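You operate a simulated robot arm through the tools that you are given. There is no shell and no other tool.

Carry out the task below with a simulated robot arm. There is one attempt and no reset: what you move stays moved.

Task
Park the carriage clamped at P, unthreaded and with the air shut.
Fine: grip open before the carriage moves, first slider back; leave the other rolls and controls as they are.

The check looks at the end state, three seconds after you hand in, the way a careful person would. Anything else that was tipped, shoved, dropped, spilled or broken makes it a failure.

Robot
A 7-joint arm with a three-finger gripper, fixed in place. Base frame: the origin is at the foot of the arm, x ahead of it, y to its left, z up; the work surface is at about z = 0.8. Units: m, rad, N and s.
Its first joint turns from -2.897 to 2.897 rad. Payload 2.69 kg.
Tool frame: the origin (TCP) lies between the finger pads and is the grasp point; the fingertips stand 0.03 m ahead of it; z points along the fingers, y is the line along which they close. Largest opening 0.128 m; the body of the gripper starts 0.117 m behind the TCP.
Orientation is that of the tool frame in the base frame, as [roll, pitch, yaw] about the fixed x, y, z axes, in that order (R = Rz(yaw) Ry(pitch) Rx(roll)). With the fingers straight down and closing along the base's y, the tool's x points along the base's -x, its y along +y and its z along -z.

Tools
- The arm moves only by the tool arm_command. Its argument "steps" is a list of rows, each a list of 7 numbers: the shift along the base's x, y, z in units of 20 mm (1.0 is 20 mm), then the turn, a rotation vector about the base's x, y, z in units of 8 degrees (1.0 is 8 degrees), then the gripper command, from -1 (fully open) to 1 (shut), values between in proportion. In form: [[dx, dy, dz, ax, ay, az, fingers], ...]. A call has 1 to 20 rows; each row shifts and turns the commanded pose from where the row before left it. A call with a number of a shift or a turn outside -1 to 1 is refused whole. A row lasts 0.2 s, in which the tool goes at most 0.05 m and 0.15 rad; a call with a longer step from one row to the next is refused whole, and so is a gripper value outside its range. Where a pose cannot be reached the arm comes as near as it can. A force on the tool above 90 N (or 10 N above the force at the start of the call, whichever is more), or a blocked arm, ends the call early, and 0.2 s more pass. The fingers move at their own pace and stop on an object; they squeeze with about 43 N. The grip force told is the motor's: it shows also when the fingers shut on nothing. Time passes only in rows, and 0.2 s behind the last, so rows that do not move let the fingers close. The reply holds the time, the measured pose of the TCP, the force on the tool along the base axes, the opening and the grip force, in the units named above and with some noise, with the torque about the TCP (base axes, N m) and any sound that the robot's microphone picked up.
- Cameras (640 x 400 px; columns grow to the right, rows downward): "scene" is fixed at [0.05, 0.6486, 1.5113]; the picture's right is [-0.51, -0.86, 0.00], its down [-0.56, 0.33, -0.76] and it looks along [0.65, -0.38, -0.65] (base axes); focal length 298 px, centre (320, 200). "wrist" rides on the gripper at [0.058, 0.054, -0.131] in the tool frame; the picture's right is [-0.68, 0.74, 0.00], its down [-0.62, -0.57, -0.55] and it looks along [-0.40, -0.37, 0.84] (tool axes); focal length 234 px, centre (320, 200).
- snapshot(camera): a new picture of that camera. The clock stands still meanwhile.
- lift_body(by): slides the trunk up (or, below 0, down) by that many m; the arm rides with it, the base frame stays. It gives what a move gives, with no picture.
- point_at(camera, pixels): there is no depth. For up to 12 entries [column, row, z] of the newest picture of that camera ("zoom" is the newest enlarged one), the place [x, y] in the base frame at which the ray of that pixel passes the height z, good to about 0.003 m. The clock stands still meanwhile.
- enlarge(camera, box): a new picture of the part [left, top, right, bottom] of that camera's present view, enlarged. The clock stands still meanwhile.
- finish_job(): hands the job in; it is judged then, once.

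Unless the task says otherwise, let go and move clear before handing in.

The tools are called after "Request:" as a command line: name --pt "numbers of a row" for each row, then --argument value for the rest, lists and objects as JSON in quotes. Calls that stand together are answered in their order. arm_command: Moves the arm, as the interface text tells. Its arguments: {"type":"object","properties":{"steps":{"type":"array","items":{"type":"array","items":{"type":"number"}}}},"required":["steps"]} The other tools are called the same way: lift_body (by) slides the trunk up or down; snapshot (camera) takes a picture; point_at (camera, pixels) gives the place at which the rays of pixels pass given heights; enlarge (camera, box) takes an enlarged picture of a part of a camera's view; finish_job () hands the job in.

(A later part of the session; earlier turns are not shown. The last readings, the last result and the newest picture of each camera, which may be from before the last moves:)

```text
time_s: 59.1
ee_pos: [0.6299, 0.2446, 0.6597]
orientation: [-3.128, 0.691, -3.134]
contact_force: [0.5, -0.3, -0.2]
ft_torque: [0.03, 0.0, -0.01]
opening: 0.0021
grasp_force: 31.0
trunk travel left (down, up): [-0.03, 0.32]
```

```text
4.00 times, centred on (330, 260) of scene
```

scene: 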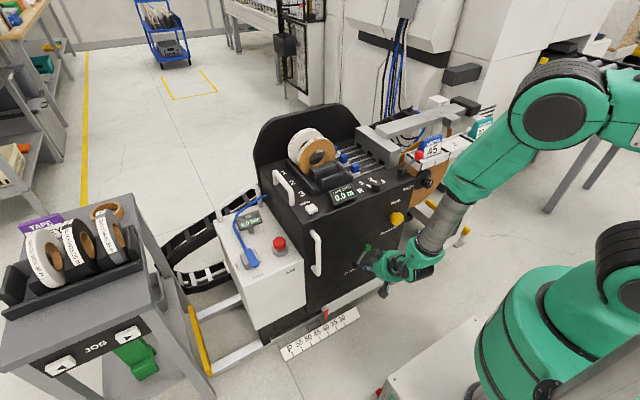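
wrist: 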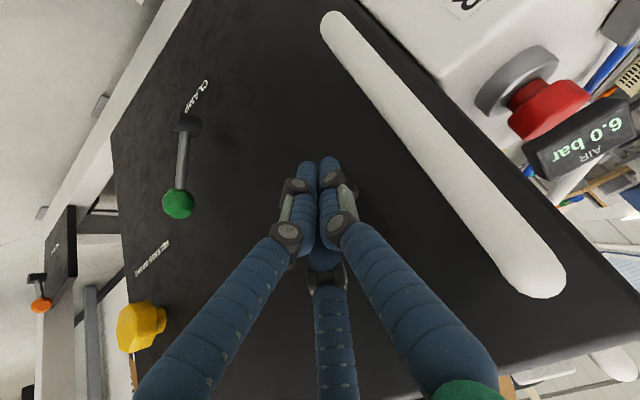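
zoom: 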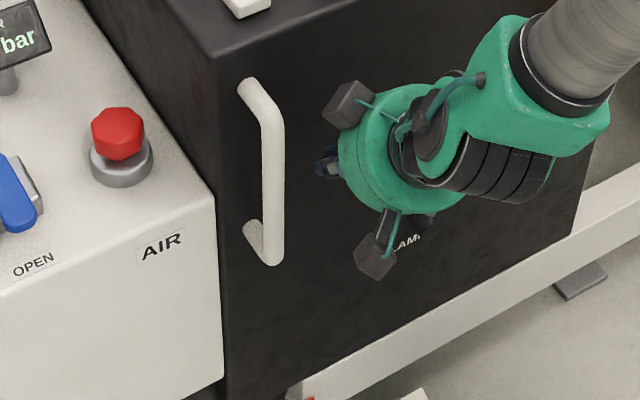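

The fingers are clear of the handle, clamp lever and panel. I'll push +y for a first part and check the pointer.

Request:
arm_command --pt "0 0.6 0 0 0 0 1" --pt "0 0.6 0 0 0 0 1" --pt "0 0.5 0 0 0 0 1" --pt "0 0.5 0 0 0 0 1" --pt "0 0.5 0 0 0 0 1" --pt "0 0.5 0 0 0 0 1" --pt "0 0.5 0 0 0 0 1" --pt "0 0.5 0 0 0 0 1"

Request:
snapshot --camera "scene"

Request:
enlarge --camera "scene" --box '[240, 270, 400, 370]'

Request:
snapshot --camera "wrist"

```text
time_s: 60.9
ee_pos: [0.6293, 0.3315, 0.6581]
orientation: [-3.13, 0.696, -3.135]
contact_force: [0.5, -0.2, 0.3]
ft_torque: [-0.04, 0.01, 0.02]
opening: 0.0019
grasp_force: 31.8
trunk travel left (down, up): [-0.03, 0.32]
```

```text
taken
```

scene: 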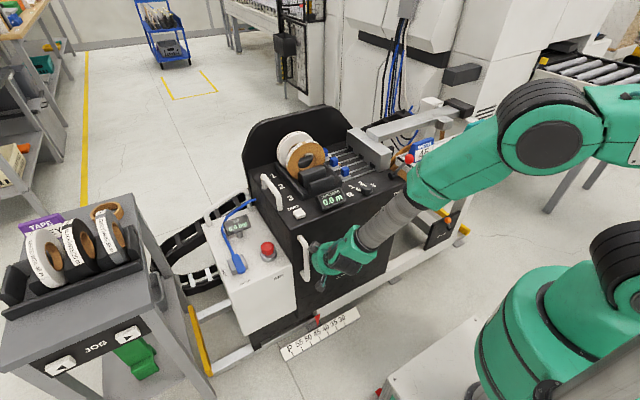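

```text
4.00 times, centred on (320, 320) of scene
```

zoom: 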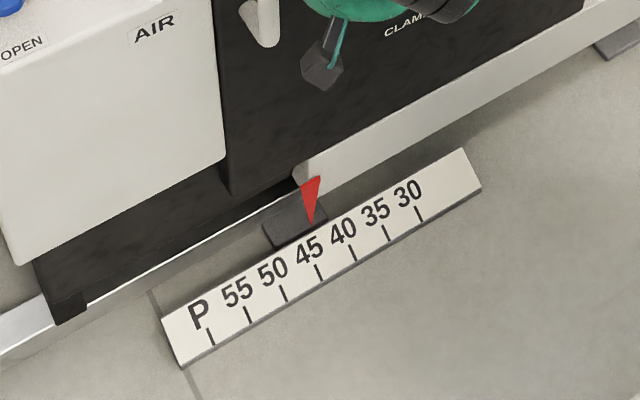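

```text
taken
```

wrist: 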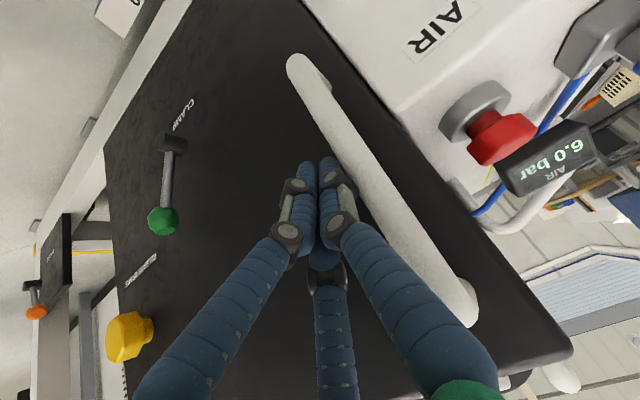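

The carriage follows and the pointer is near 44. I'll push on about 14 cm, slowing at the end.

Request:
arm_command --pt "0 0.6 0 0 0 0 1" --pt "0 0.6 0 0 0 0 1" --pt "0 0.6 0 0 0 0 1" --pt "0 0.6 0 0 0 0 1" --pt "0 0.6 0 0 0 0 1" --pt "0 0.6 0 0 0 0 1" --pt "0 0.6 0 0 0 0 1" --pt "0 0.6 0 0 0 0 1" --pt "0 0.6 0 0 0 0 1" --pt "0 0.4 0 0 0 0 1" --pt "0 0.3 0 0 0 0 1" --pt "0 0.2 0 0 0 0 1" --pt "0 0.2 0 0 0 0 1" --pt "0 0 0 0 0 0 1"

Request:
enlarge --camera "scene" --box '[240, 290, 360, 370]'

Request:
snapshot --camera "wrist"

Request:
snapshot --camera "scene"

```text
time_s: 63.9
ee_pos: [0.628, 0.459, 0.6597]
orientation: [-3.127, 0.693, -3.136]
contact_force: [0.0, -0.3, -0.3]
ft_torque: [0.06, 0.01, -0.02]
opening: 0.0021
grasp_force: 31.3
trunk travel left (down, up): [-0.03, 0.32]
```

```text
5.00 times, centred on (300, 330) of scene
```

zoom: 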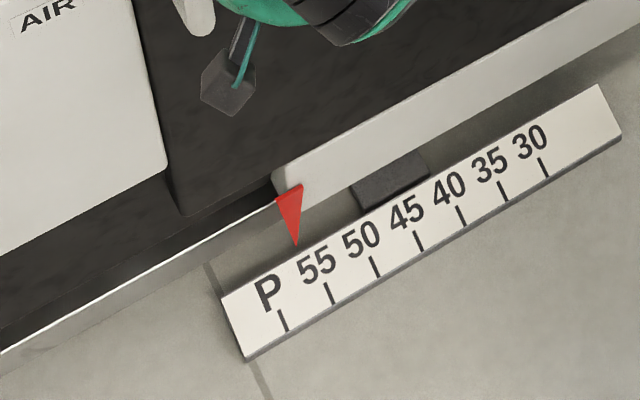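

```text
taken
```

wrist: 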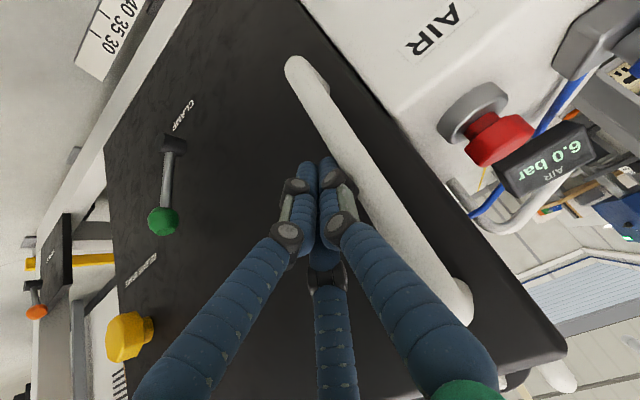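

```text
taken
```

scene: 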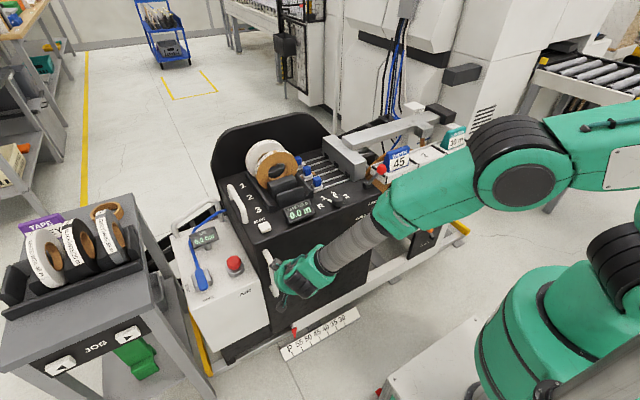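

The pointer is near 56.4 by the tick parallax, so about 3.7 cm remains. I'll push slowly to just short of P.

Request:
arm_command --pt "0 0.4 0 0 0 0 1" --pt "0 0.4 0 0 0 0 1" --pt "0 0.3 0 0 0 0 1" --pt "0 0.2 0 0 0 0 1" --pt "0 0.2 0 0 0 0 1" --pt "0 0.1 0 0 0 0 1" --pt "0 0 0 0 0 0 1"

Request:
enlarge --camera "scene" --box '[240, 290, 360, 370]'

```text
time_s: 65.5
ee_pos: [0.6283, 0.4918, 0.6585]
orientation: [-3.127, 0.695, -3.134]
contact_force: [0.3, 0.1, 0.7]
ft_torque: [0.0, -0.03, 0.0]
opening: 0.0022
grasp_force: 31.5
trunk travel left (down, up): [-0.03, 0.32]
```

```text
5.00 times, centred on (300, 330) of scene
```

zoom: 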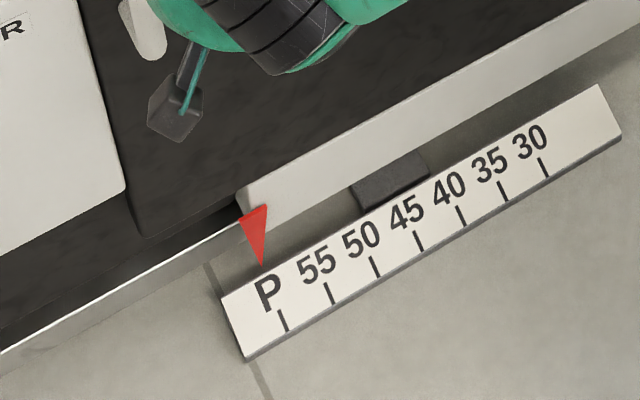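

The pointer tip is close to P (zoom tip (261,267), tick (283,321)), within about ±5 mm. I'll back off and look from above with the wrist camera placed at the P mark's y to measure it properly.

Request:
arm_command --pt "0 -0.5 0 0 0 0 1" --pt "-1 -0.3 0.5 0 0 0 1" --pt "-1 -0.3 0.5 0 0 0 1" --pt "-1 -0.3 0.5 0 0 0 1" --pt "-1 -0.3 0.5 0 0 0 1" --pt "-1 -0.3 0.5 0 0 0 1" --pt "0 -0.3 1 0 1 0 1" --pt "0 -0.3 1 0 1 0 1" --pt "0 -0.3 1 0 1 0 1" --pt "0 -0.3 1 0 1 0 1" --pt "0 -0.3 1 0 1 0 1" --pt "0.3 -0.1 1 0 0 0 1" --pt "0.3 -0.1 1 0 0 0 1" --pt "0.3 -0.1 1 0 0 0 1"

Request:
snapshot --camera "wrist"

Request:
enlarge --camera "scene" --box '[240, 290, 360, 370]'

```text
time_s: 68.5
ee_pos: [0.5475, 0.4137, 0.8679]
orientation: [-3.131, -0.005, -3.136]
contact_force: [-1.0, 0.3, 0.2]
ft_torque: [0.0, 0.01, 0.0]
opening: 0.002
grasp_force: 30.9
trunk travel left (down, up): [-0.03, 0.32]
```

```text
taken
```

wrist: 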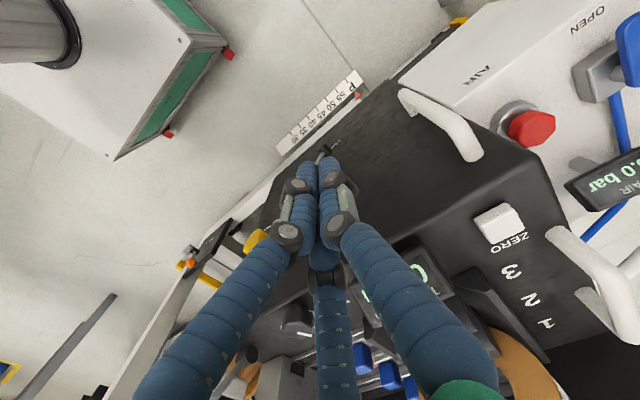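

```text
5.00 times, centred on (300, 330) of scene
```

zoom: 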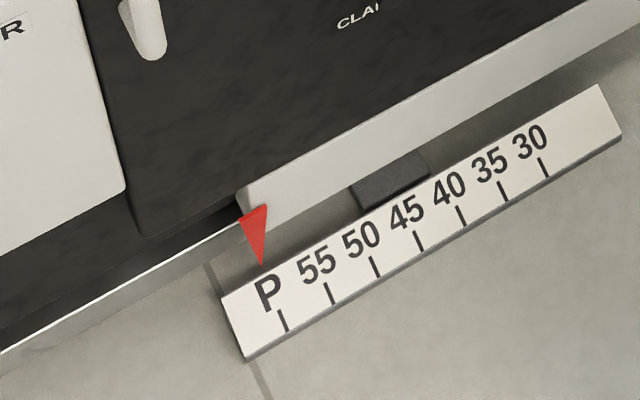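

Request:
enlarge --camera "wrist" --box '[300, 60, 400, 130]'

```text
5.71 times, centred on (350, 95) of wrist
```

zoom: 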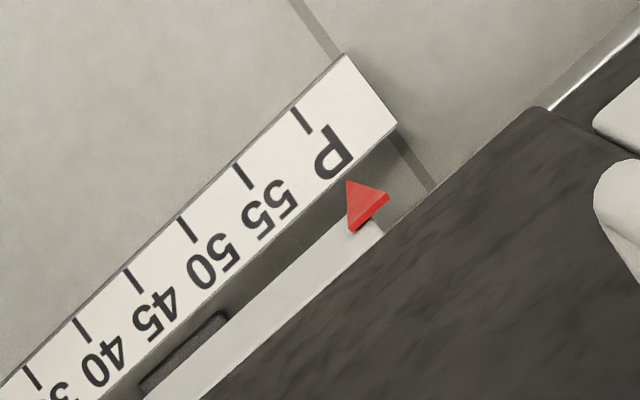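

From above the tip (zoom (347,181)) lies almost on the extension of the P tick ((292,108)–(311,132)). I'll measure it with point_at.

Request:
point_at --camera "zoom" --pixels '[[347, 181, 0.05], [347, 181, 0.08], [301, 120, 0.03], [301, 120, 0.0], [292, 108, 0.03], [311, 132, 0.03], [243, 176, 0.03], [187, 229, 0.03], [133, 282, 0.03], [82, 330, 0.03], [367, 210, 0.08]]'

```text
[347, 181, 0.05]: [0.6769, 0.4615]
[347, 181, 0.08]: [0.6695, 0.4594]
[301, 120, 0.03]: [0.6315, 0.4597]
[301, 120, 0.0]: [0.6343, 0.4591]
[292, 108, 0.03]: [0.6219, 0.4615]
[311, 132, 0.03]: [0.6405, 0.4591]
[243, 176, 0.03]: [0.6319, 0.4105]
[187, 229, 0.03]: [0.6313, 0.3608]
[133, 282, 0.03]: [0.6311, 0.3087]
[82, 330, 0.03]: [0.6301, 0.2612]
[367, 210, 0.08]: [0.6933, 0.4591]
```

The tip is at y≈0.460 and the P tick at y≈0.460, so the carriage is on P. Now I'll go round to the -y side of the clamp ball to push the lever back to clamped.

Request:
arm_command --pt "-0.5 -1 -0.3 0 0 0 1" --pt "-0.5 -1 -0.3 0 0 0 1" --pt "-0.5 -1 -0.3 0 0 0 1" --pt "-0.5 -1 -0.3 0 0 0 1" --pt "-0.5 -1 -0.3 0 0 0 1" --pt "-0.5 -1 -0.3 0 0 0 1" --pt "-0.5 -1 -0.3 0 0 0 1" --pt "-0.5 -1 -0.3 0 0 0 1" --pt "0 -0.3 -1 0 -1 0 1" --pt "0 -0.3 -1 0 -1 0 1" --pt "0 -0.3 -1 0 -1 0 1" --pt "0 -0.3 -1 0 -1 0 1" --pt "0 -0.3 -1 0 -1 0 1" --pt "0 0 -1 0 0 0 1" --pt "0 0 -1 0 0 0 1"

Request:
snapshot --camera "wrist"

Request:
enlarge --camera "scene" --box '[260, 230, 400, 330]'

```text
time_s: 71.7
ee_pos: [0.4678, 0.2253, 0.6804]
orientation: [-3.128, 0.695, -3.134]
contact_force: [0.5, 0.3, 0.5]
ft_torque: [-0.02, 0.02, 0.01]
opening: 0.0019
grasp_force: 31.5
trunk travel left (down, up): [-0.03, 0.32]
```

```text
taken
```

wrist: 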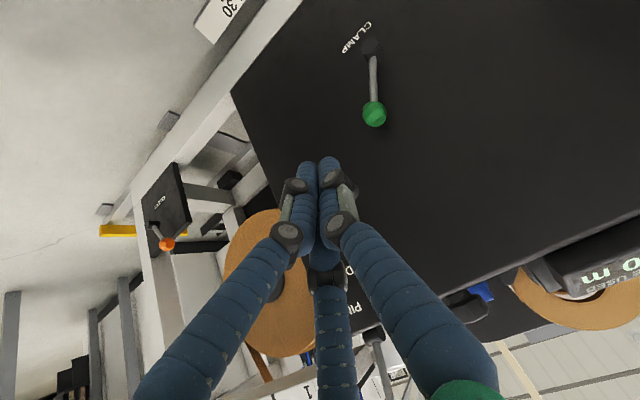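

```text
4.00 times, centred on (330, 280) of scene
```

zoom: 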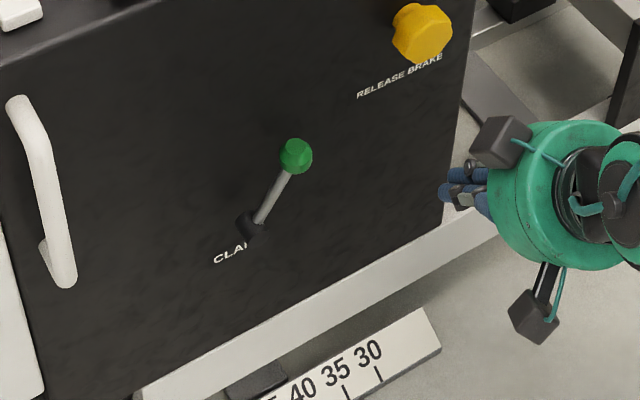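

The ball is now at about (0.643,0.284,0.555), leaning -y. I'll move the fingers in on its -y side.

Request:
arm_command --pt "0.92 0 -0.63 0 0 0 1" --pt "0.92 0 -0.63 0 0 0 1" --pt "0.92 0 -0.63 0 0 0 1" --pt "0.92 0 -0.63 0 0 0 1" --pt "0.92 0 -0.63 0 0 0 1" --pt "0.92 0 -0.63 0 0 0 1" --pt "0.92 0 -0.63 0 0 0 1" --pt "0.92 0 -0.63 0 0 0 1" --pt "0.92 0 -0.63 0 0 0 1"

Request:
snapshot --camera "wrist"

Request:
enlarge --camera "scene" --box '[240, 290, 360, 370]'

```text
time_s: 73.7
ee_pos: [0.632, 0.2239, 0.5679]
orientation: [-3.128, 0.695, -3.134]
contact_force: [-1.0, 0.5, 0.3]
ft_torque: [0.03, 0.0, 0.02]
opening: 0.0019
grasp_force: 31.6
trunk travel left (down, up): [-0.03, 0.32]
```

```text
taken
```

wrist: 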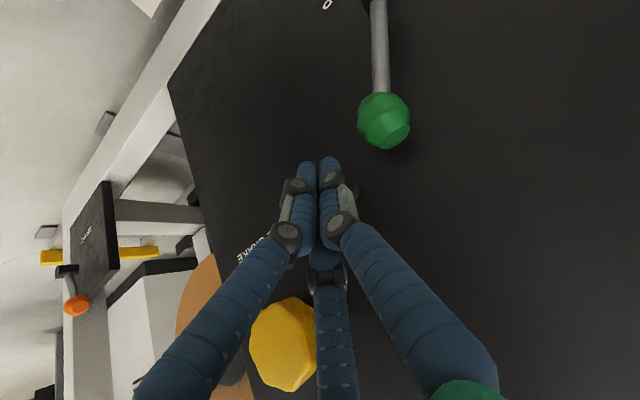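

```text
5.00 times, centred on (300, 330) of scene
```

zoom: 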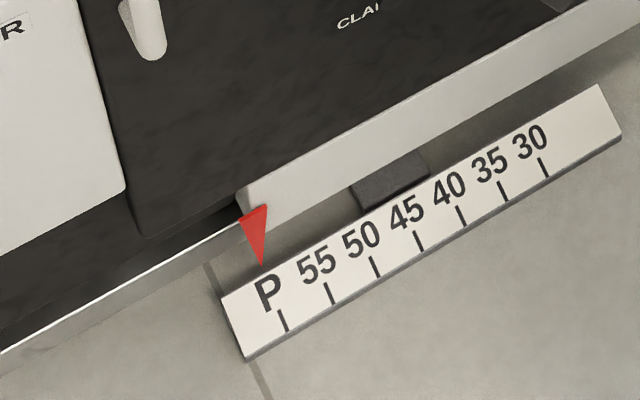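

The pointer is unchanged and the fingers are in position. I'll push +y slowly for the first half and check whether the carriage shifts.

Request:
arm_command --pt "0 0.5 0 0 0 0 1" --pt "0 0.5 0 0 0 0 1" --pt "0 0.4 0 0 0 0 1" --pt "0 0.4 0 0 0 0 1" --pt "0 0.4 0 0 0 0 1" --pt "0 0.4 0 0 0 0 1"

Request:
snapshot --camera "wrist"

Request:
enlarge --camera "scene" --box '[240, 290, 360, 370]'

```text
time_s: 75.1
ee_pos: [0.6326, 0.2774, 0.5664]
orientation: [-3.129, 0.693, -3.134]
contact_force: [-0.7, -1.2, -0.2]
ft_torque: [0.01, -0.01, 0.01]
opening: 0.0021
grasp_force: 32.1
trunk travel left (down, up): [-0.03, 0.32]
```

```text
taken
```

wrist: 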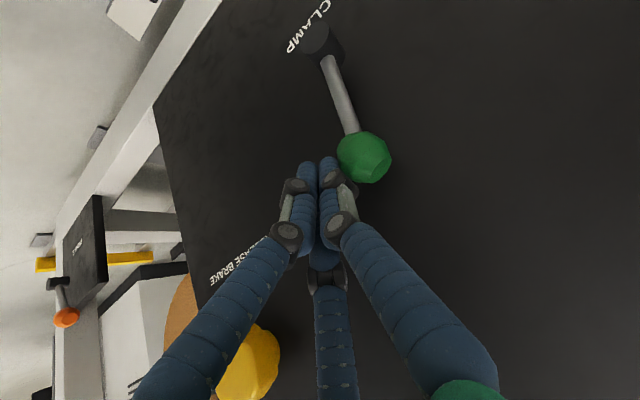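

```text
5.00 times, centred on (300, 330) of scene
```

zoom: 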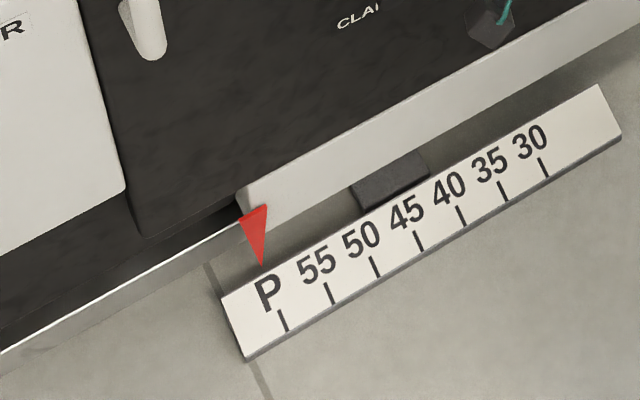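

The lever is turning and the pointer stays on P. I'll continue in +y.

Request:
arm_command --pt "0 0.4 0 0 0 0 1" --pt "0 0.4 0 0 0 0 1" --pt "0 0.4 0 0 0 0 1" --pt "0 0.4 0 0 0 0 1" --pt "0 0.4 0 0 0 0 1" --pt "0 0.3 0 0 0 0 1"

Request:
snapshot --camera "wrist"

Request:
enlarge --camera "scene" --box '[240, 290, 360, 370]'

```text
time_s: 76.5
ee_pos: [0.634, 0.3224, 0.5671]
orientation: [-3.128, 0.695, -3.133]
contact_force: [-0.2, 0.1, -0.1]
ft_torque: [0.02, 0.0, -0.01]
opening: 0.0021
grasp_force: 31.6
trunk travel left (down, up): [-0.03, 0.32]
```

```text
taken
```

wrist: 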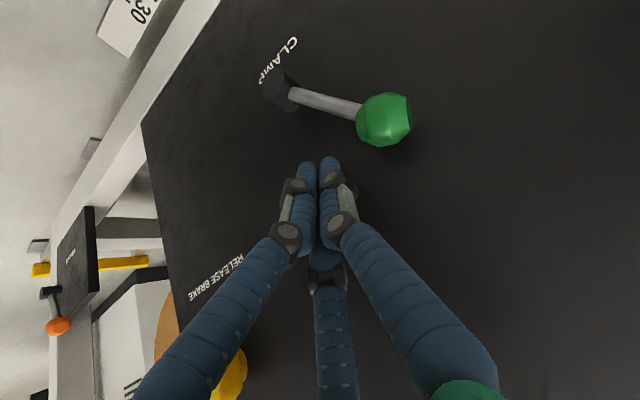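

```text
5.00 times, centred on (300, 330) of scene
```

zoom: 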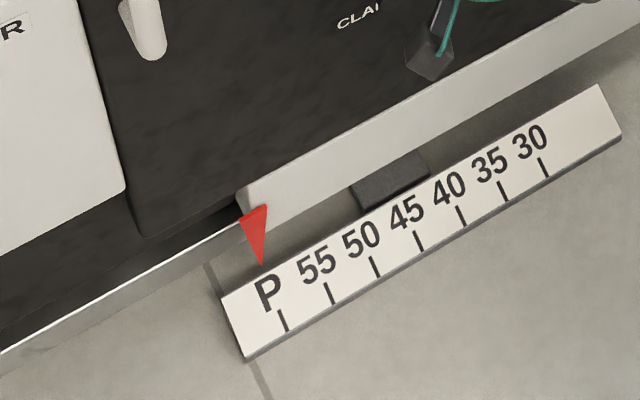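

The lever has snapped over toward +y, matching its original lean, and the pointer is still on P. I'll press lightly on it to confirm it's at the stop and the carriage holds.

Request:
arm_command --pt "0 0.4 0 0 0 0 1" --pt "0 0.4 0 0 0 0 1" --pt "0 0.3 0 0 0 0 1"

Request:
snapshot --camera "wrist"

```text
time_s: 77.3
ee_pos: [0.6323, 0.3451, 0.5671]
orientation: [-3.129, 0.695, -3.134]
contact_force: [-0.2, 0.0, -0.9]
ft_torque: [0.0, 0.0, 0.02]
opening: 0.0021
grasp_force: 31.7
trunk travel left (down, up): [-0.03, 0.32]
```

```text
taken
```

wrist: 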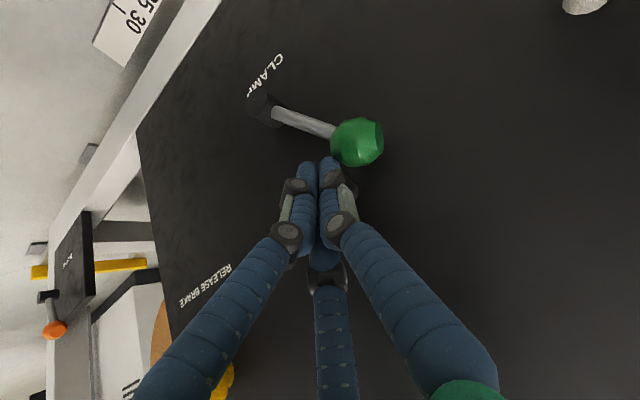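

Request:
arm_command --pt "0 0.2 0 0 0 0 1" --pt "0 0.2 0 0 0 0 1"

Request:
enlarge --camera "scene" --box '[240, 290, 360, 370]'

```text
time_s: 77.9
ee_pos: [0.6331, 0.3481, 0.5672]
orientation: [-3.125, 0.695, -3.14]
contact_force: [11.7, -47.4, 7.4]
ft_torque: [-0.9, -0.81, -1.01]
opening: 0.0017
grasp_force: 31.3
trunk travel left (down, up): [-0.03, 0.32]
```

```text
5.00 times, centred on (300, 330) of scene
```

zoom: 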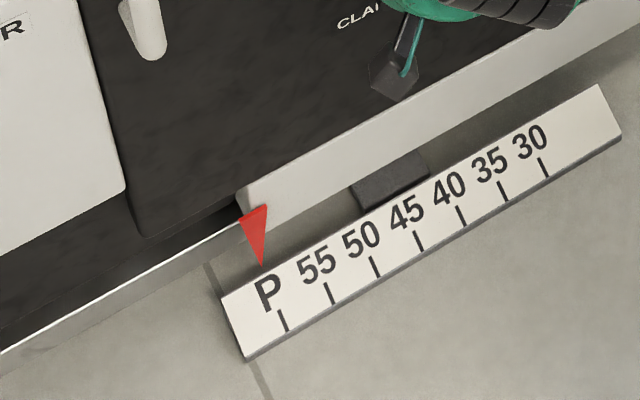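

47 N and no movement: the clamp holds with the pointer on P. Now the air valve; I'll back away from the lever and go up to view the air box.

Request:
arm_command --pt "0 -0.6 0 0 0 0 1" --pt "-0.8 -0.3 0.4 0 0 0 1" --pt "-1 0 0.6 0 0 0 1" --pt "-1 0 0.8 0 0 0 1" --pt "-1 0 1 0 0 0 1" --pt "-1 0 1 0 0 0 1" --pt "-1 0 1 0 0 0 1" --pt "-1 0.5 1 0 0 0 1" --pt "-0.5 1 1 0 0 0 1" --pt "0 1 1 0 0 0 1" --pt "0 1 1 0 0 0 1" --pt "0 1 1 0 0 0 1" --pt "0 1 1 0 0 0 1" --pt "0 1 1 0 0 0 1"

Request:
snapshot --camera "wrist"

Request:
snapshot --camera "scene"

Request:
enlarge --camera "scene" --box '[160, 200, 280, 300]'

```text
time_s: 80.9
ee_pos: [0.4875, 0.4637, 0.802]
orientation: [-3.126, 0.692, -3.136]
contact_force: [-0.1, -0.5, -0.1]
ft_torque: [0.05, 0.0, 0.03]
opening: 0.0024
grasp_force: 31.4
trunk travel left (down, up): [-0.03, 0.32]
```

```text
taken
```

wrist: 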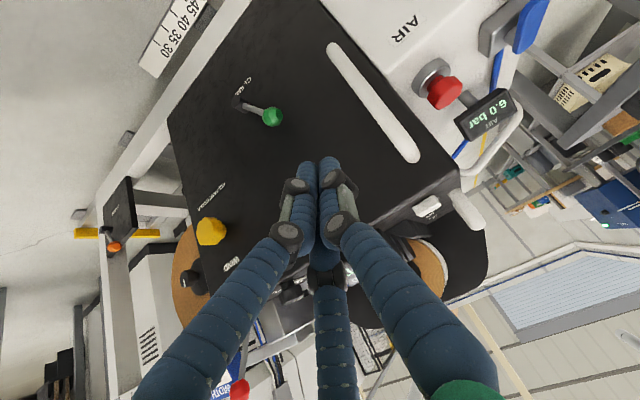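

```text
taken
```

scene: 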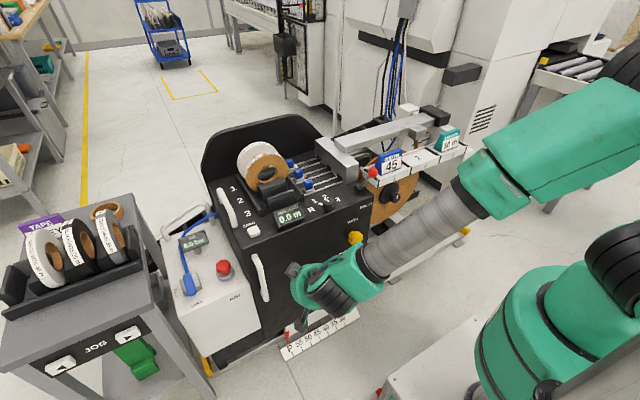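

```text
4.00 times, centred on (220, 250) of scene
```

zoom: 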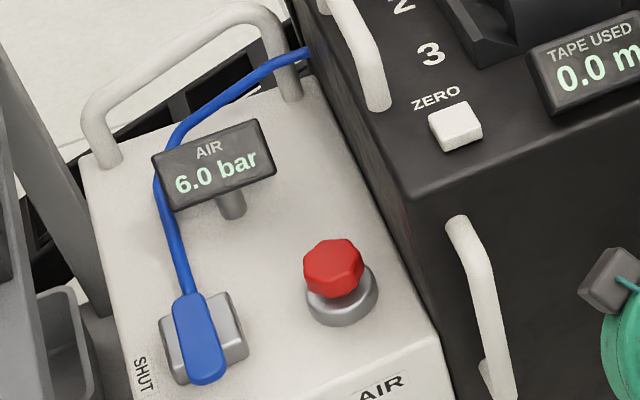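

I need a better view of the valve. I'll yaw the tilted hand 45° outward, toward the air box, and rise a bit.

Request:
arm_command --pt "0 0.5 0.8 0 0 1 1" --pt "0 0.5 0.8 0 0 1 1" --pt "0 0.5 0.8 0 0 1 1" --pt "0 0.5 0.8 0 0 1 1" --pt "0 0.5 0.8 0 0 1 1" --pt "0 0.5 0.8 0 0 0.6 1"

Request:
snapshot --camera "wrist"

Request:
snapshot --camera "scene"

```text
time_s: 82.3
ee_pos: [0.4862, 0.5233, 0.8964]
orientation: [-3.128, 0.695, -2.352]
contact_force: [-1.6, -0.1, 0.3]
ft_torque: [0.0, 0.0, -0.02]
opening: 0.0021
grasp_force: 31.5
trunk travel left (down, up): [-0.03, 0.32]
```

```text
taken
```

wrist: 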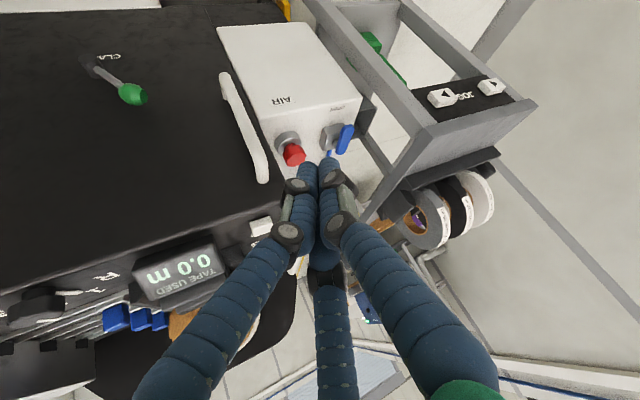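

```text
taken
```

scene: 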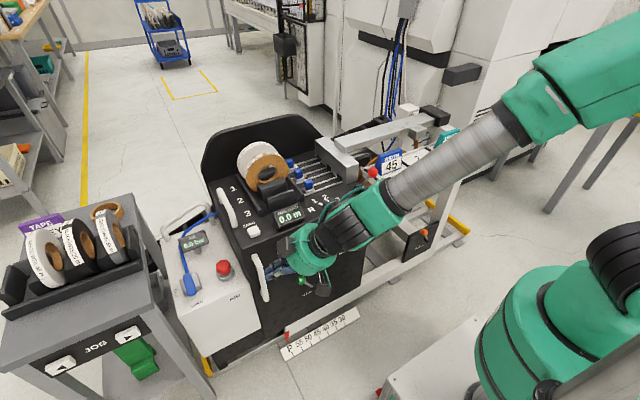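

The valve (blue handle (343,138)), red stop button (292,153) and table are in view. I'll enlarge the valve.

Request:
enlarge --camera "wrist" --box '[250, 80, 400, 180]'

Request:
enlarge --camera "scene" --box '[160, 240, 240, 310]'

```text
4.00 times, centred on (325, 130) of wrist
```

zoom: 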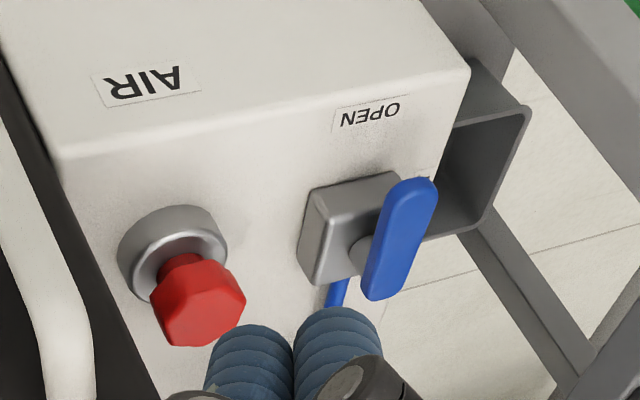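

```text
5.71 times, centred on (200, 275) of scene
```

zoom: 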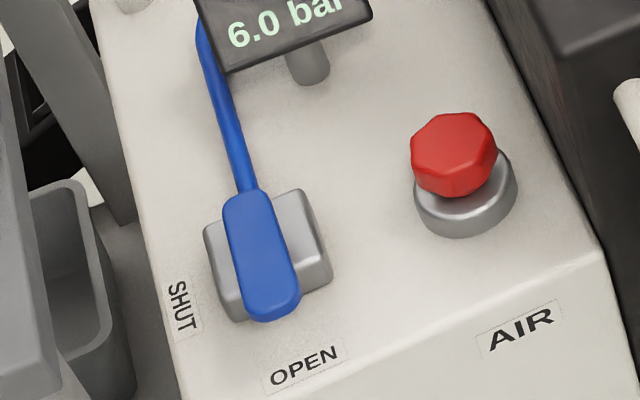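

Slab ends in wrist zoom are (420,185) for the OPEN end and (380,290) for the stem end. I'll triangulate with both cameras.

Request:
point_at --camera "zoom" --pixels '[[275, 308, 0.7], [275, 308, 0.74], [275, 308, 0.78], [245, 202, 0.7], [245, 202, 0.74], [245, 202, 0.78], [455, 160, 0.74], [455, 160, 0.78]]'

Request:
point_at --camera "wrist" --pixels '[[350, 126, 0.7], [350, 126, 0.74], [350, 126, 0.78], [340, 152, 0.7], [340, 152, 0.74], [340, 152, 0.78], [295, 155, 0.74], [295, 155, 0.78]]'

```text
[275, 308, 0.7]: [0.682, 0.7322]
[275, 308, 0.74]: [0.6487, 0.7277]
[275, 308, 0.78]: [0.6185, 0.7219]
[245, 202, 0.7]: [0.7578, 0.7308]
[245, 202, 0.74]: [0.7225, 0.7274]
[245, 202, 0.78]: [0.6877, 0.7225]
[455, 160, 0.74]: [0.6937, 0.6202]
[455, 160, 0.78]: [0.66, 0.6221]
```

```text
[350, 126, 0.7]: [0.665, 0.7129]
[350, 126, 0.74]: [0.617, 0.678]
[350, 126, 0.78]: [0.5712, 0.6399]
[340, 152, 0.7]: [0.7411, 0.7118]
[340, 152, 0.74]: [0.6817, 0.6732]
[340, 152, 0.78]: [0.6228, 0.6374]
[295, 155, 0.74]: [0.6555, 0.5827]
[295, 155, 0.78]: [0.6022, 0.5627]
```

The slab runs from about (0.695,0.733) to (0.773,0.732) at z≈0.68, pivoting near the rear end. The red stop is well away at (0.74,0.615). I'll hover the closed fingertips on the slab's -y side near its OPEN end.

Request:
arm_command --pt "0.97 0.72 -0.4 0 0 0 1" --pt "0.97 0.72 -0.4 0 0 0 1" --pt "0.97 0.72 -0.4 0 0 0 1" --pt "0.97 0.72 -0.4 0 0 0 1" --pt "0.97 0.72 -0.4 0 0 0 1" --pt "0.97 0.72 -0.4 0 0 0 1" --pt "0.97 0.72 -0.4 0 0 0 1" --pt "0.97 0.72 -0.4 0 0 0 1" --pt "0.97 0.72 -0.4 0 0 0 1" --pt "0.97 0.72 -0.4 0 0 0 1" --pt "0.97 0.72 -0.4 0 0 0 1"

Request:
snapshot --camera "wrist"

Request:
enlarge --camera "scene" --box '[150, 210, 270, 310]'

```text
time_s: 84.7
ee_pos: [0.7007, 0.6838, 0.809]
orientation: [-3.128, 0.696, -2.354]
contact_force: [-0.5, 0.3, 0.4]
ft_torque: [-0.01, 0.04, 0.01]
opening: 0.0019
grasp_force: 31.6
trunk travel left (down, up): [-0.03, 0.32]
```

```text
taken
```

wrist: 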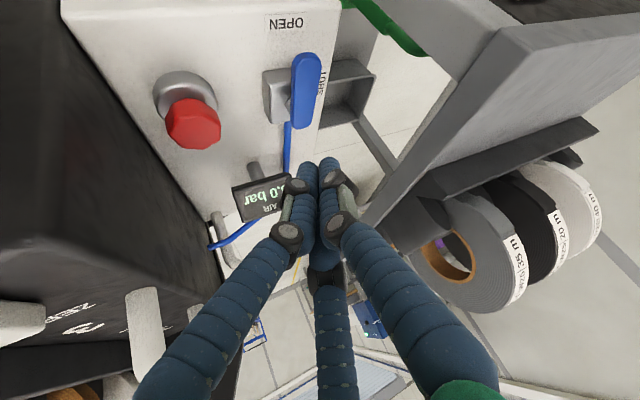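

```text
4.00 times, centred on (210, 260) of scene
```

zoom: 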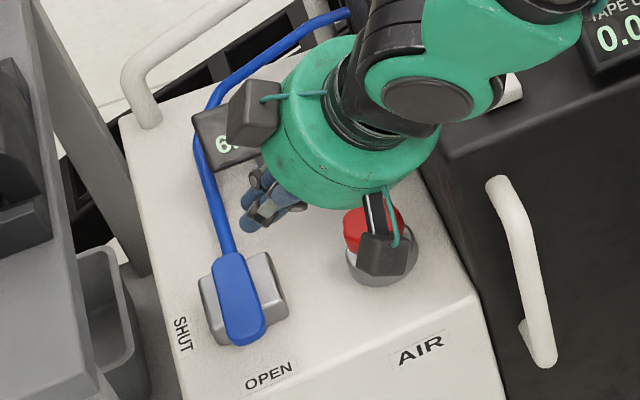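

The hovering view shows the slab at wrist (305,90), and the palm is well above the red button. I'll recheck slab coordinates from here.

Request:
point_at --camera "wrist" --pixels '[[307, 58, 0.68], [302, 125, 0.68], [305, 90, 0.68], [293, 90, 0.68], [307, 58, 0.7], [302, 125, 0.7], [193, 122, 0.7], [265, 95, 0.66]]'

Request:
enlarge --camera "wrist" --box '[230, 20, 390, 180]'

```text
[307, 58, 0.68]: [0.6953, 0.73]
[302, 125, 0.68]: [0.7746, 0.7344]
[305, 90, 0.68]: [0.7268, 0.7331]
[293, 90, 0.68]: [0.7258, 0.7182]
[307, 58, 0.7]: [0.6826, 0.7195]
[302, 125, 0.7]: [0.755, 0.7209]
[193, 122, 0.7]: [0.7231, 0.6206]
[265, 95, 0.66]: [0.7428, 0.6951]
```

```text
2.50 times, centred on (310, 100) of wrist
```

zoom: 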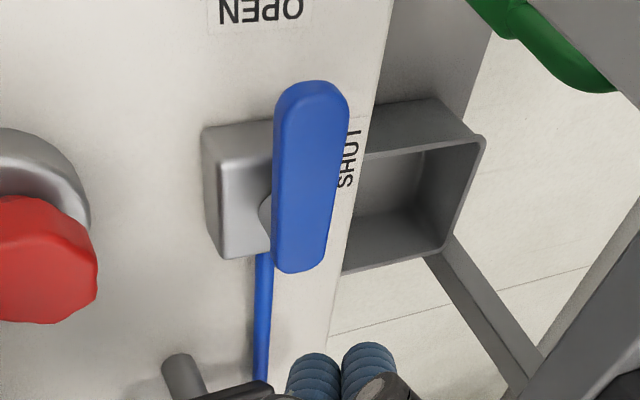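

The slab is confirmed at y≈0.732, z≈0.68, x 0.695–0.774. I'll lower straight down on its -y side, away from the valve body.

Request:
arm_command --pt "-0.05 0 -0.9 0 0 0 1" --pt "-0.05 0 -0.9 0 0 0 1" --pt "-0.05 0 -0.9 0 0 0 1" --pt "0 0 -0.9 0 0 0 1" --pt "0 0 -0.8 0 0 0 1"

Request:
snapshot --camera "wrist"

Request:
enlarge --camera "scene" --box '[150, 210, 270, 310]'

```text
time_s: 85.9
ee_pos: [0.6962, 0.6834, 0.7231]
orientation: [-3.127, 0.694, -2.353]
contact_force: [-0.3, 0.1, -0.3]
ft_torque: [-0.03, 0.05, 0.02]
opening: 0.002
grasp_force: 31.0
trunk travel left (down, up): [-0.03, 0.32]
```

```text
taken
```

wrist: 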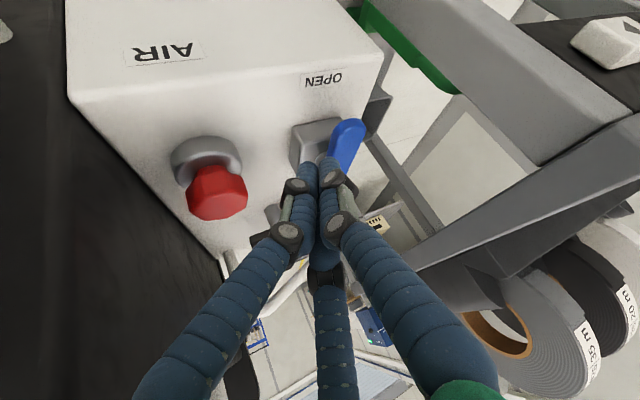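

```text
4.00 times, centred on (210, 260) of scene
```

zoom: 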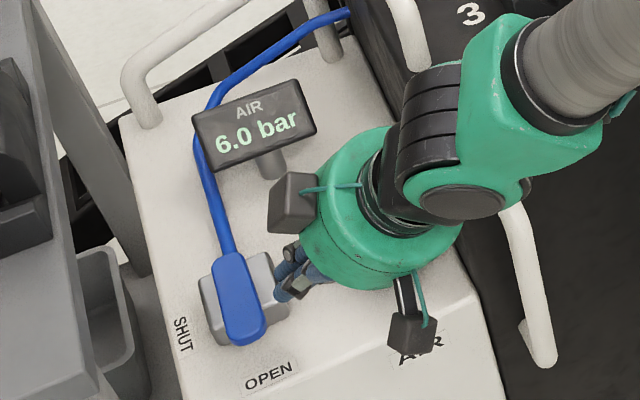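

The fingertips are next to the slab at z≈0.70. I'll lower 3 cm more and check the force.

Request:
arm_command --pt "0 0 -0.75 0 0 0 1" --pt "0 0 -0.7 0 0 0 1"

Request:
snapshot --camera "wrist"

Request:
enlarge --camera "scene" --box '[150, 210, 270, 310]'

```text
time_s: 86.5
ee_pos: [0.6975, 0.6831, 0.6955]
orientation: [-3.127, 0.694, -2.353]
contact_force: [-0.6, 0.7, 0.8]
ft_torque: [-0.02, 0.03, 0.01]
opening: 0.0023
grasp_force: 32.0
trunk travel left (down, up): [-0.03, 0.32]
```

```text
taken
```

wrist: 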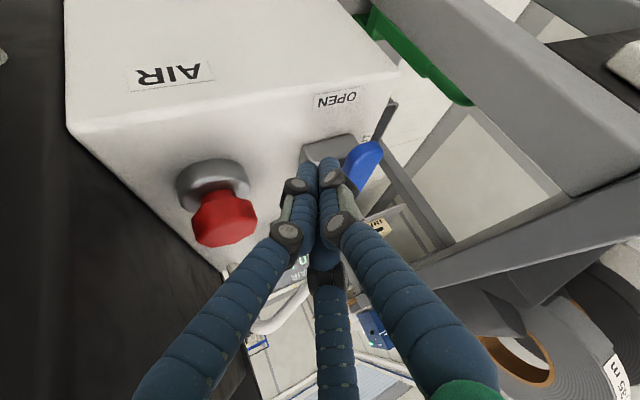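

```text
4.00 times, centred on (210, 260) of scene
```

zoom: 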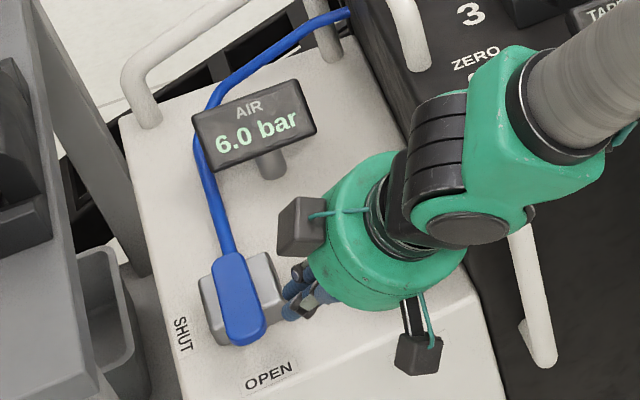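

No contact yet; the tips are at the slab's -y side (scene zoom (285,310)). I'll push +y gradually.

Request:
arm_command --pt "-0.05 0.5 0 0 0 0 1" --pt "-0.05 0.5 0 0 0 0 1" --pt "-0.05 0.5 0 0 0 0 1"

Request:
enlarge --camera "scene" --box '[150, 210, 270, 310]'

Request:
snapshot --camera "wrist"

```text
time_s: 87.3
ee_pos: [0.6962, 0.7122, 0.6948]
orientation: [-3.127, 0.692, -2.352]
contact_force: [-0.6, -1.8, 0.0]
ft_torque: [-0.06, 0.05, 0.04]
opening: 0.0022
grasp_force: 31.8
trunk travel left (down, up): [-0.03, 0.32]
```

```text
4.00 times, centred on (210, 260) of scene
```

zoom: 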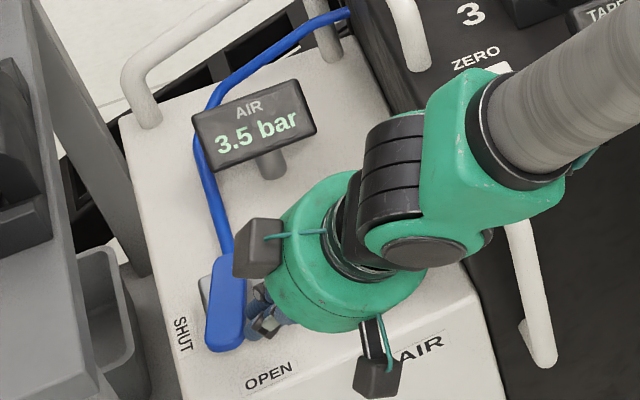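

```text
taken
```

wrist: 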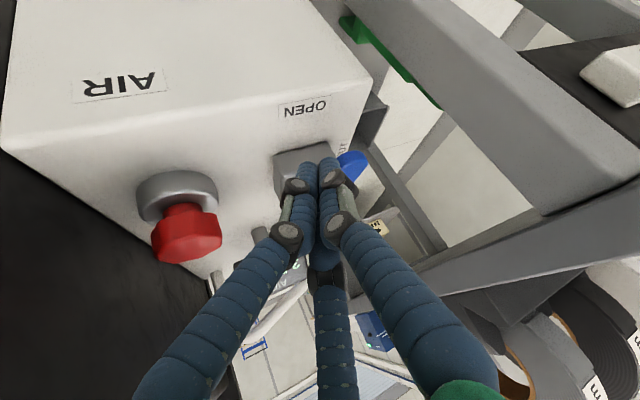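

The handle is turning and the gauge dropped to 3.5 bar. I'll follow the arc: +y, then +x.

Request:
arm_command --pt "-0.15 0.5 0 0 0 0 1" --pt "-0.1 0.5 0 0 0 0 1" --pt "0.15 0.5 0 0 0 0 1" --pt "0.2 0.5 0 0 0 0 1"

Request:
enlarge --camera "scene" --box '[150, 210, 270, 310]'

Request:
snapshot --camera "wrist"

```text
time_s: 88.3
ee_pos: [0.6971, 0.7527, 0.6936]
orientation: [-3.127, 0.693, -2.354]
contact_force: [-0.4, 0.2, -0.1]
ft_torque: [0.01, -0.04, -0.03]
opening: 0.0021
grasp_force: 31.1
trunk travel left (down, up): [-0.03, 0.32]
```

```text
4.00 times, centred on (210, 260) of scene
```

zoom: 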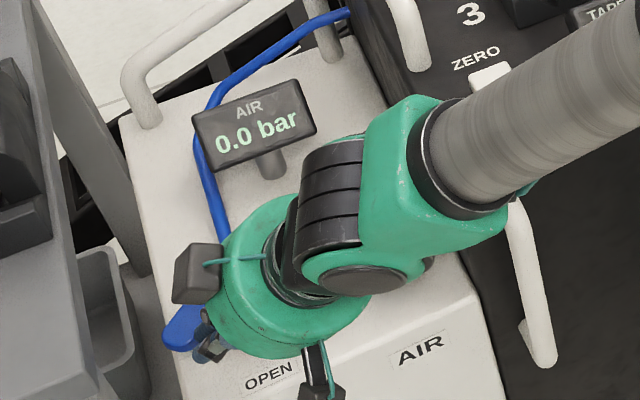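

```text
taken
```

wrist: 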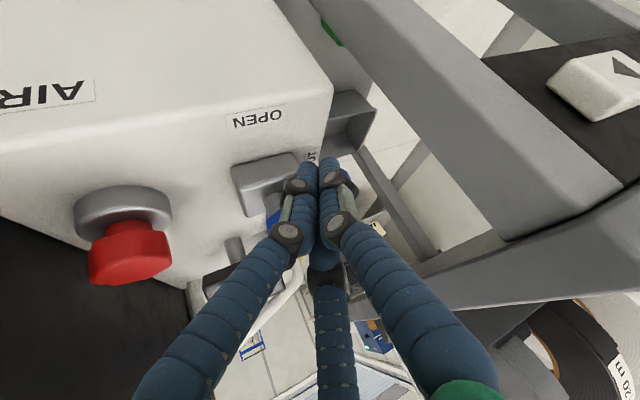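

The gauge reads 0.0 bar and the handle has swung to SHUT. I'll nudge it lightly in +x to make sure it's at its stop.

Request:
arm_command --pt "0.3 0.1 0 0 0 0 1" --pt "0.3 0.1 0 0 0 0 1" --pt "0.2 0 0 0 0 0 1"

Request:
enlarge --camera "scene" --box '[150, 210, 270, 310]'

```text
time_s: 89.1
ee_pos: [0.7131, 0.757, 0.6936]
orientation: [-3.128, 0.693, -2.353]
contact_force: [0.5, -0.3, 0.0]
ft_torque: [0.01, 0.01, 0.0]
opening: 0.002
grasp_force: 31.4
trunk travel left (down, up): [-0.03, 0.32]
```

```text
4.00 times, centred on (210, 260) of scene
```

zoom: 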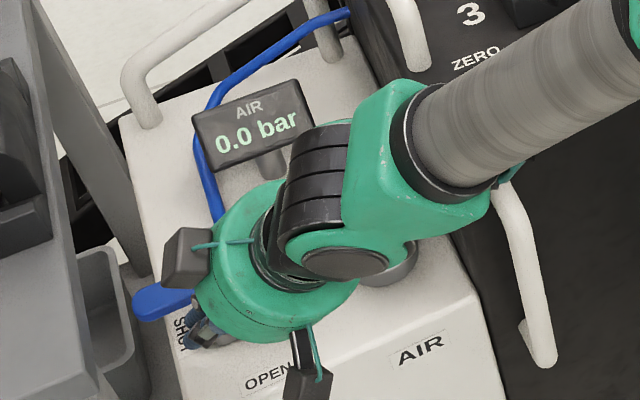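

The handle now points squarely to SHUT with 0.0 bar. I'll lift away and retreat clear of everything, then inspect.

Request:
arm_command --pt "-0.4 -0.3 0.5 0 0 0 1" --pt "-0.5 -0.4 0.9 0 0 0 1" --pt "-0.5 -0.4 1 0 0 0 1" --pt "-0.5 -0.4 1 0 0 0 1" --pt "-0.5 -0.4 1 0 0 0 1" --pt "-0.5 -0.4 1 0 0 0 1" --pt "-0.8 -0.5 1 0 0 0 1" --pt "-1 -0.5 1 0 0 0 1" --pt "-1 -0.5 1 0 0 0 1" --pt "-1 -0.5 1 0 0 0 1" --pt "-1 -0.8 0.5 0 0 -1 1" --pt "-1 -0.8 0.5 0 0 -1 1" --pt "-1 -0.8 0.5 0 0 -1 1" --pt "-1 -0.8 0.5 0 0 -1 1" --pt "-1 -0.8 0 0 0 -1 1" --pt "-1 -0.8 0 0 0 -0.6 1"

Request:
snapshot --camera "scene"

Request:
snapshot --camera "wrist"

Request:
enlarge --camera "scene" --box '[240, 290, 360, 370]'

Request:
enlarge --camera "scene" --box '[150, 200, 290, 310]'

Request:
enlarge --camera "scene" --box '[220, 110, 400, 230]'

Request:
enlarge --camera "scene" --box '[340, 100, 500, 250]'

```text
time_s: 92.5
ee_pos: [0.4603, 0.5751, 0.9209]
orientation: [-3.128, 0.695, -3.136]
contact_force: [0.4, -0.2, -0.2]
ft_torque: [0.0, -0.01, -0.01]
opening: 0.0021
grasp_force: 31.1
trunk travel left (down, up): [-0.03, 0.32]
```

```text
taken
```

scene: 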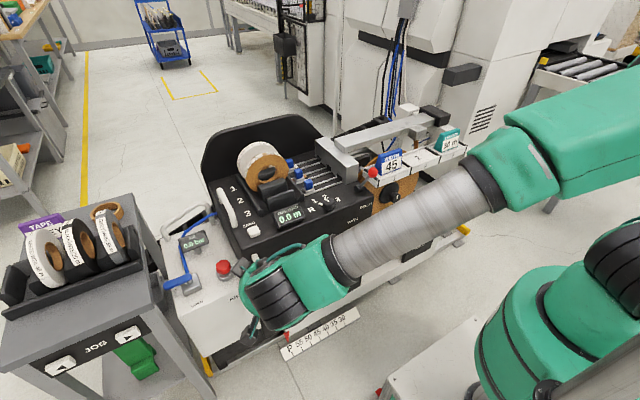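

```text
taken
```

wrist: 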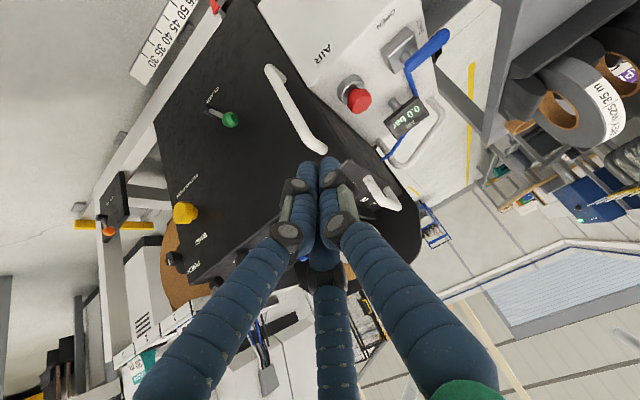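

```text
5.00 times, centred on (300, 330) of scene
```

zoom: 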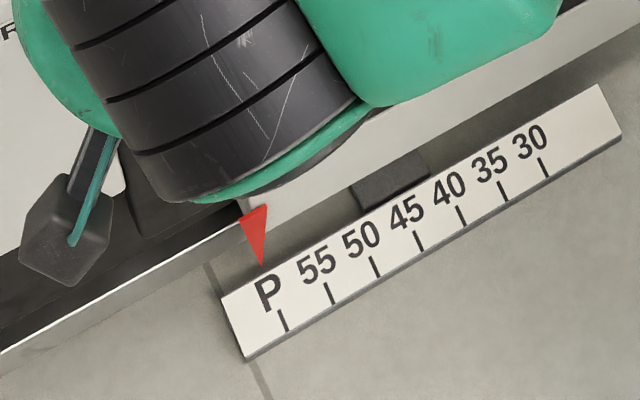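

```text
3.64 times, centred on (220, 255) of scene
```

zoom: 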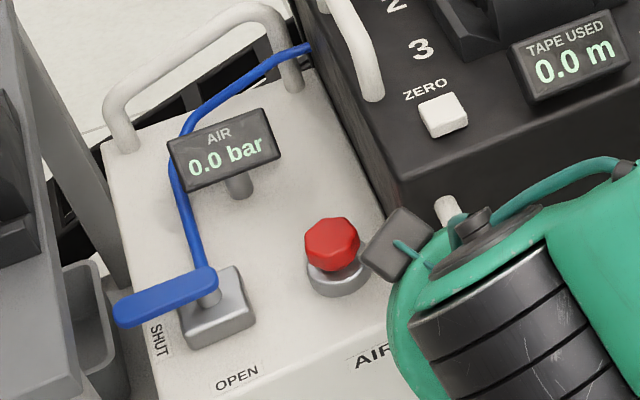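

```text
3.33 times, centred on (310, 170) of scene
```

zoom: 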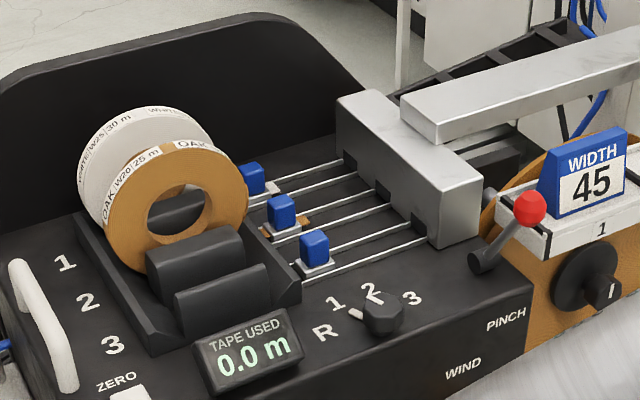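

```text
2.67 times, centred on (420, 175) of scene
```

zoom: 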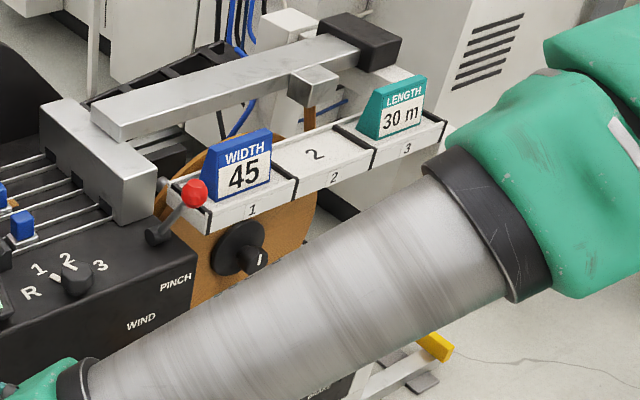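

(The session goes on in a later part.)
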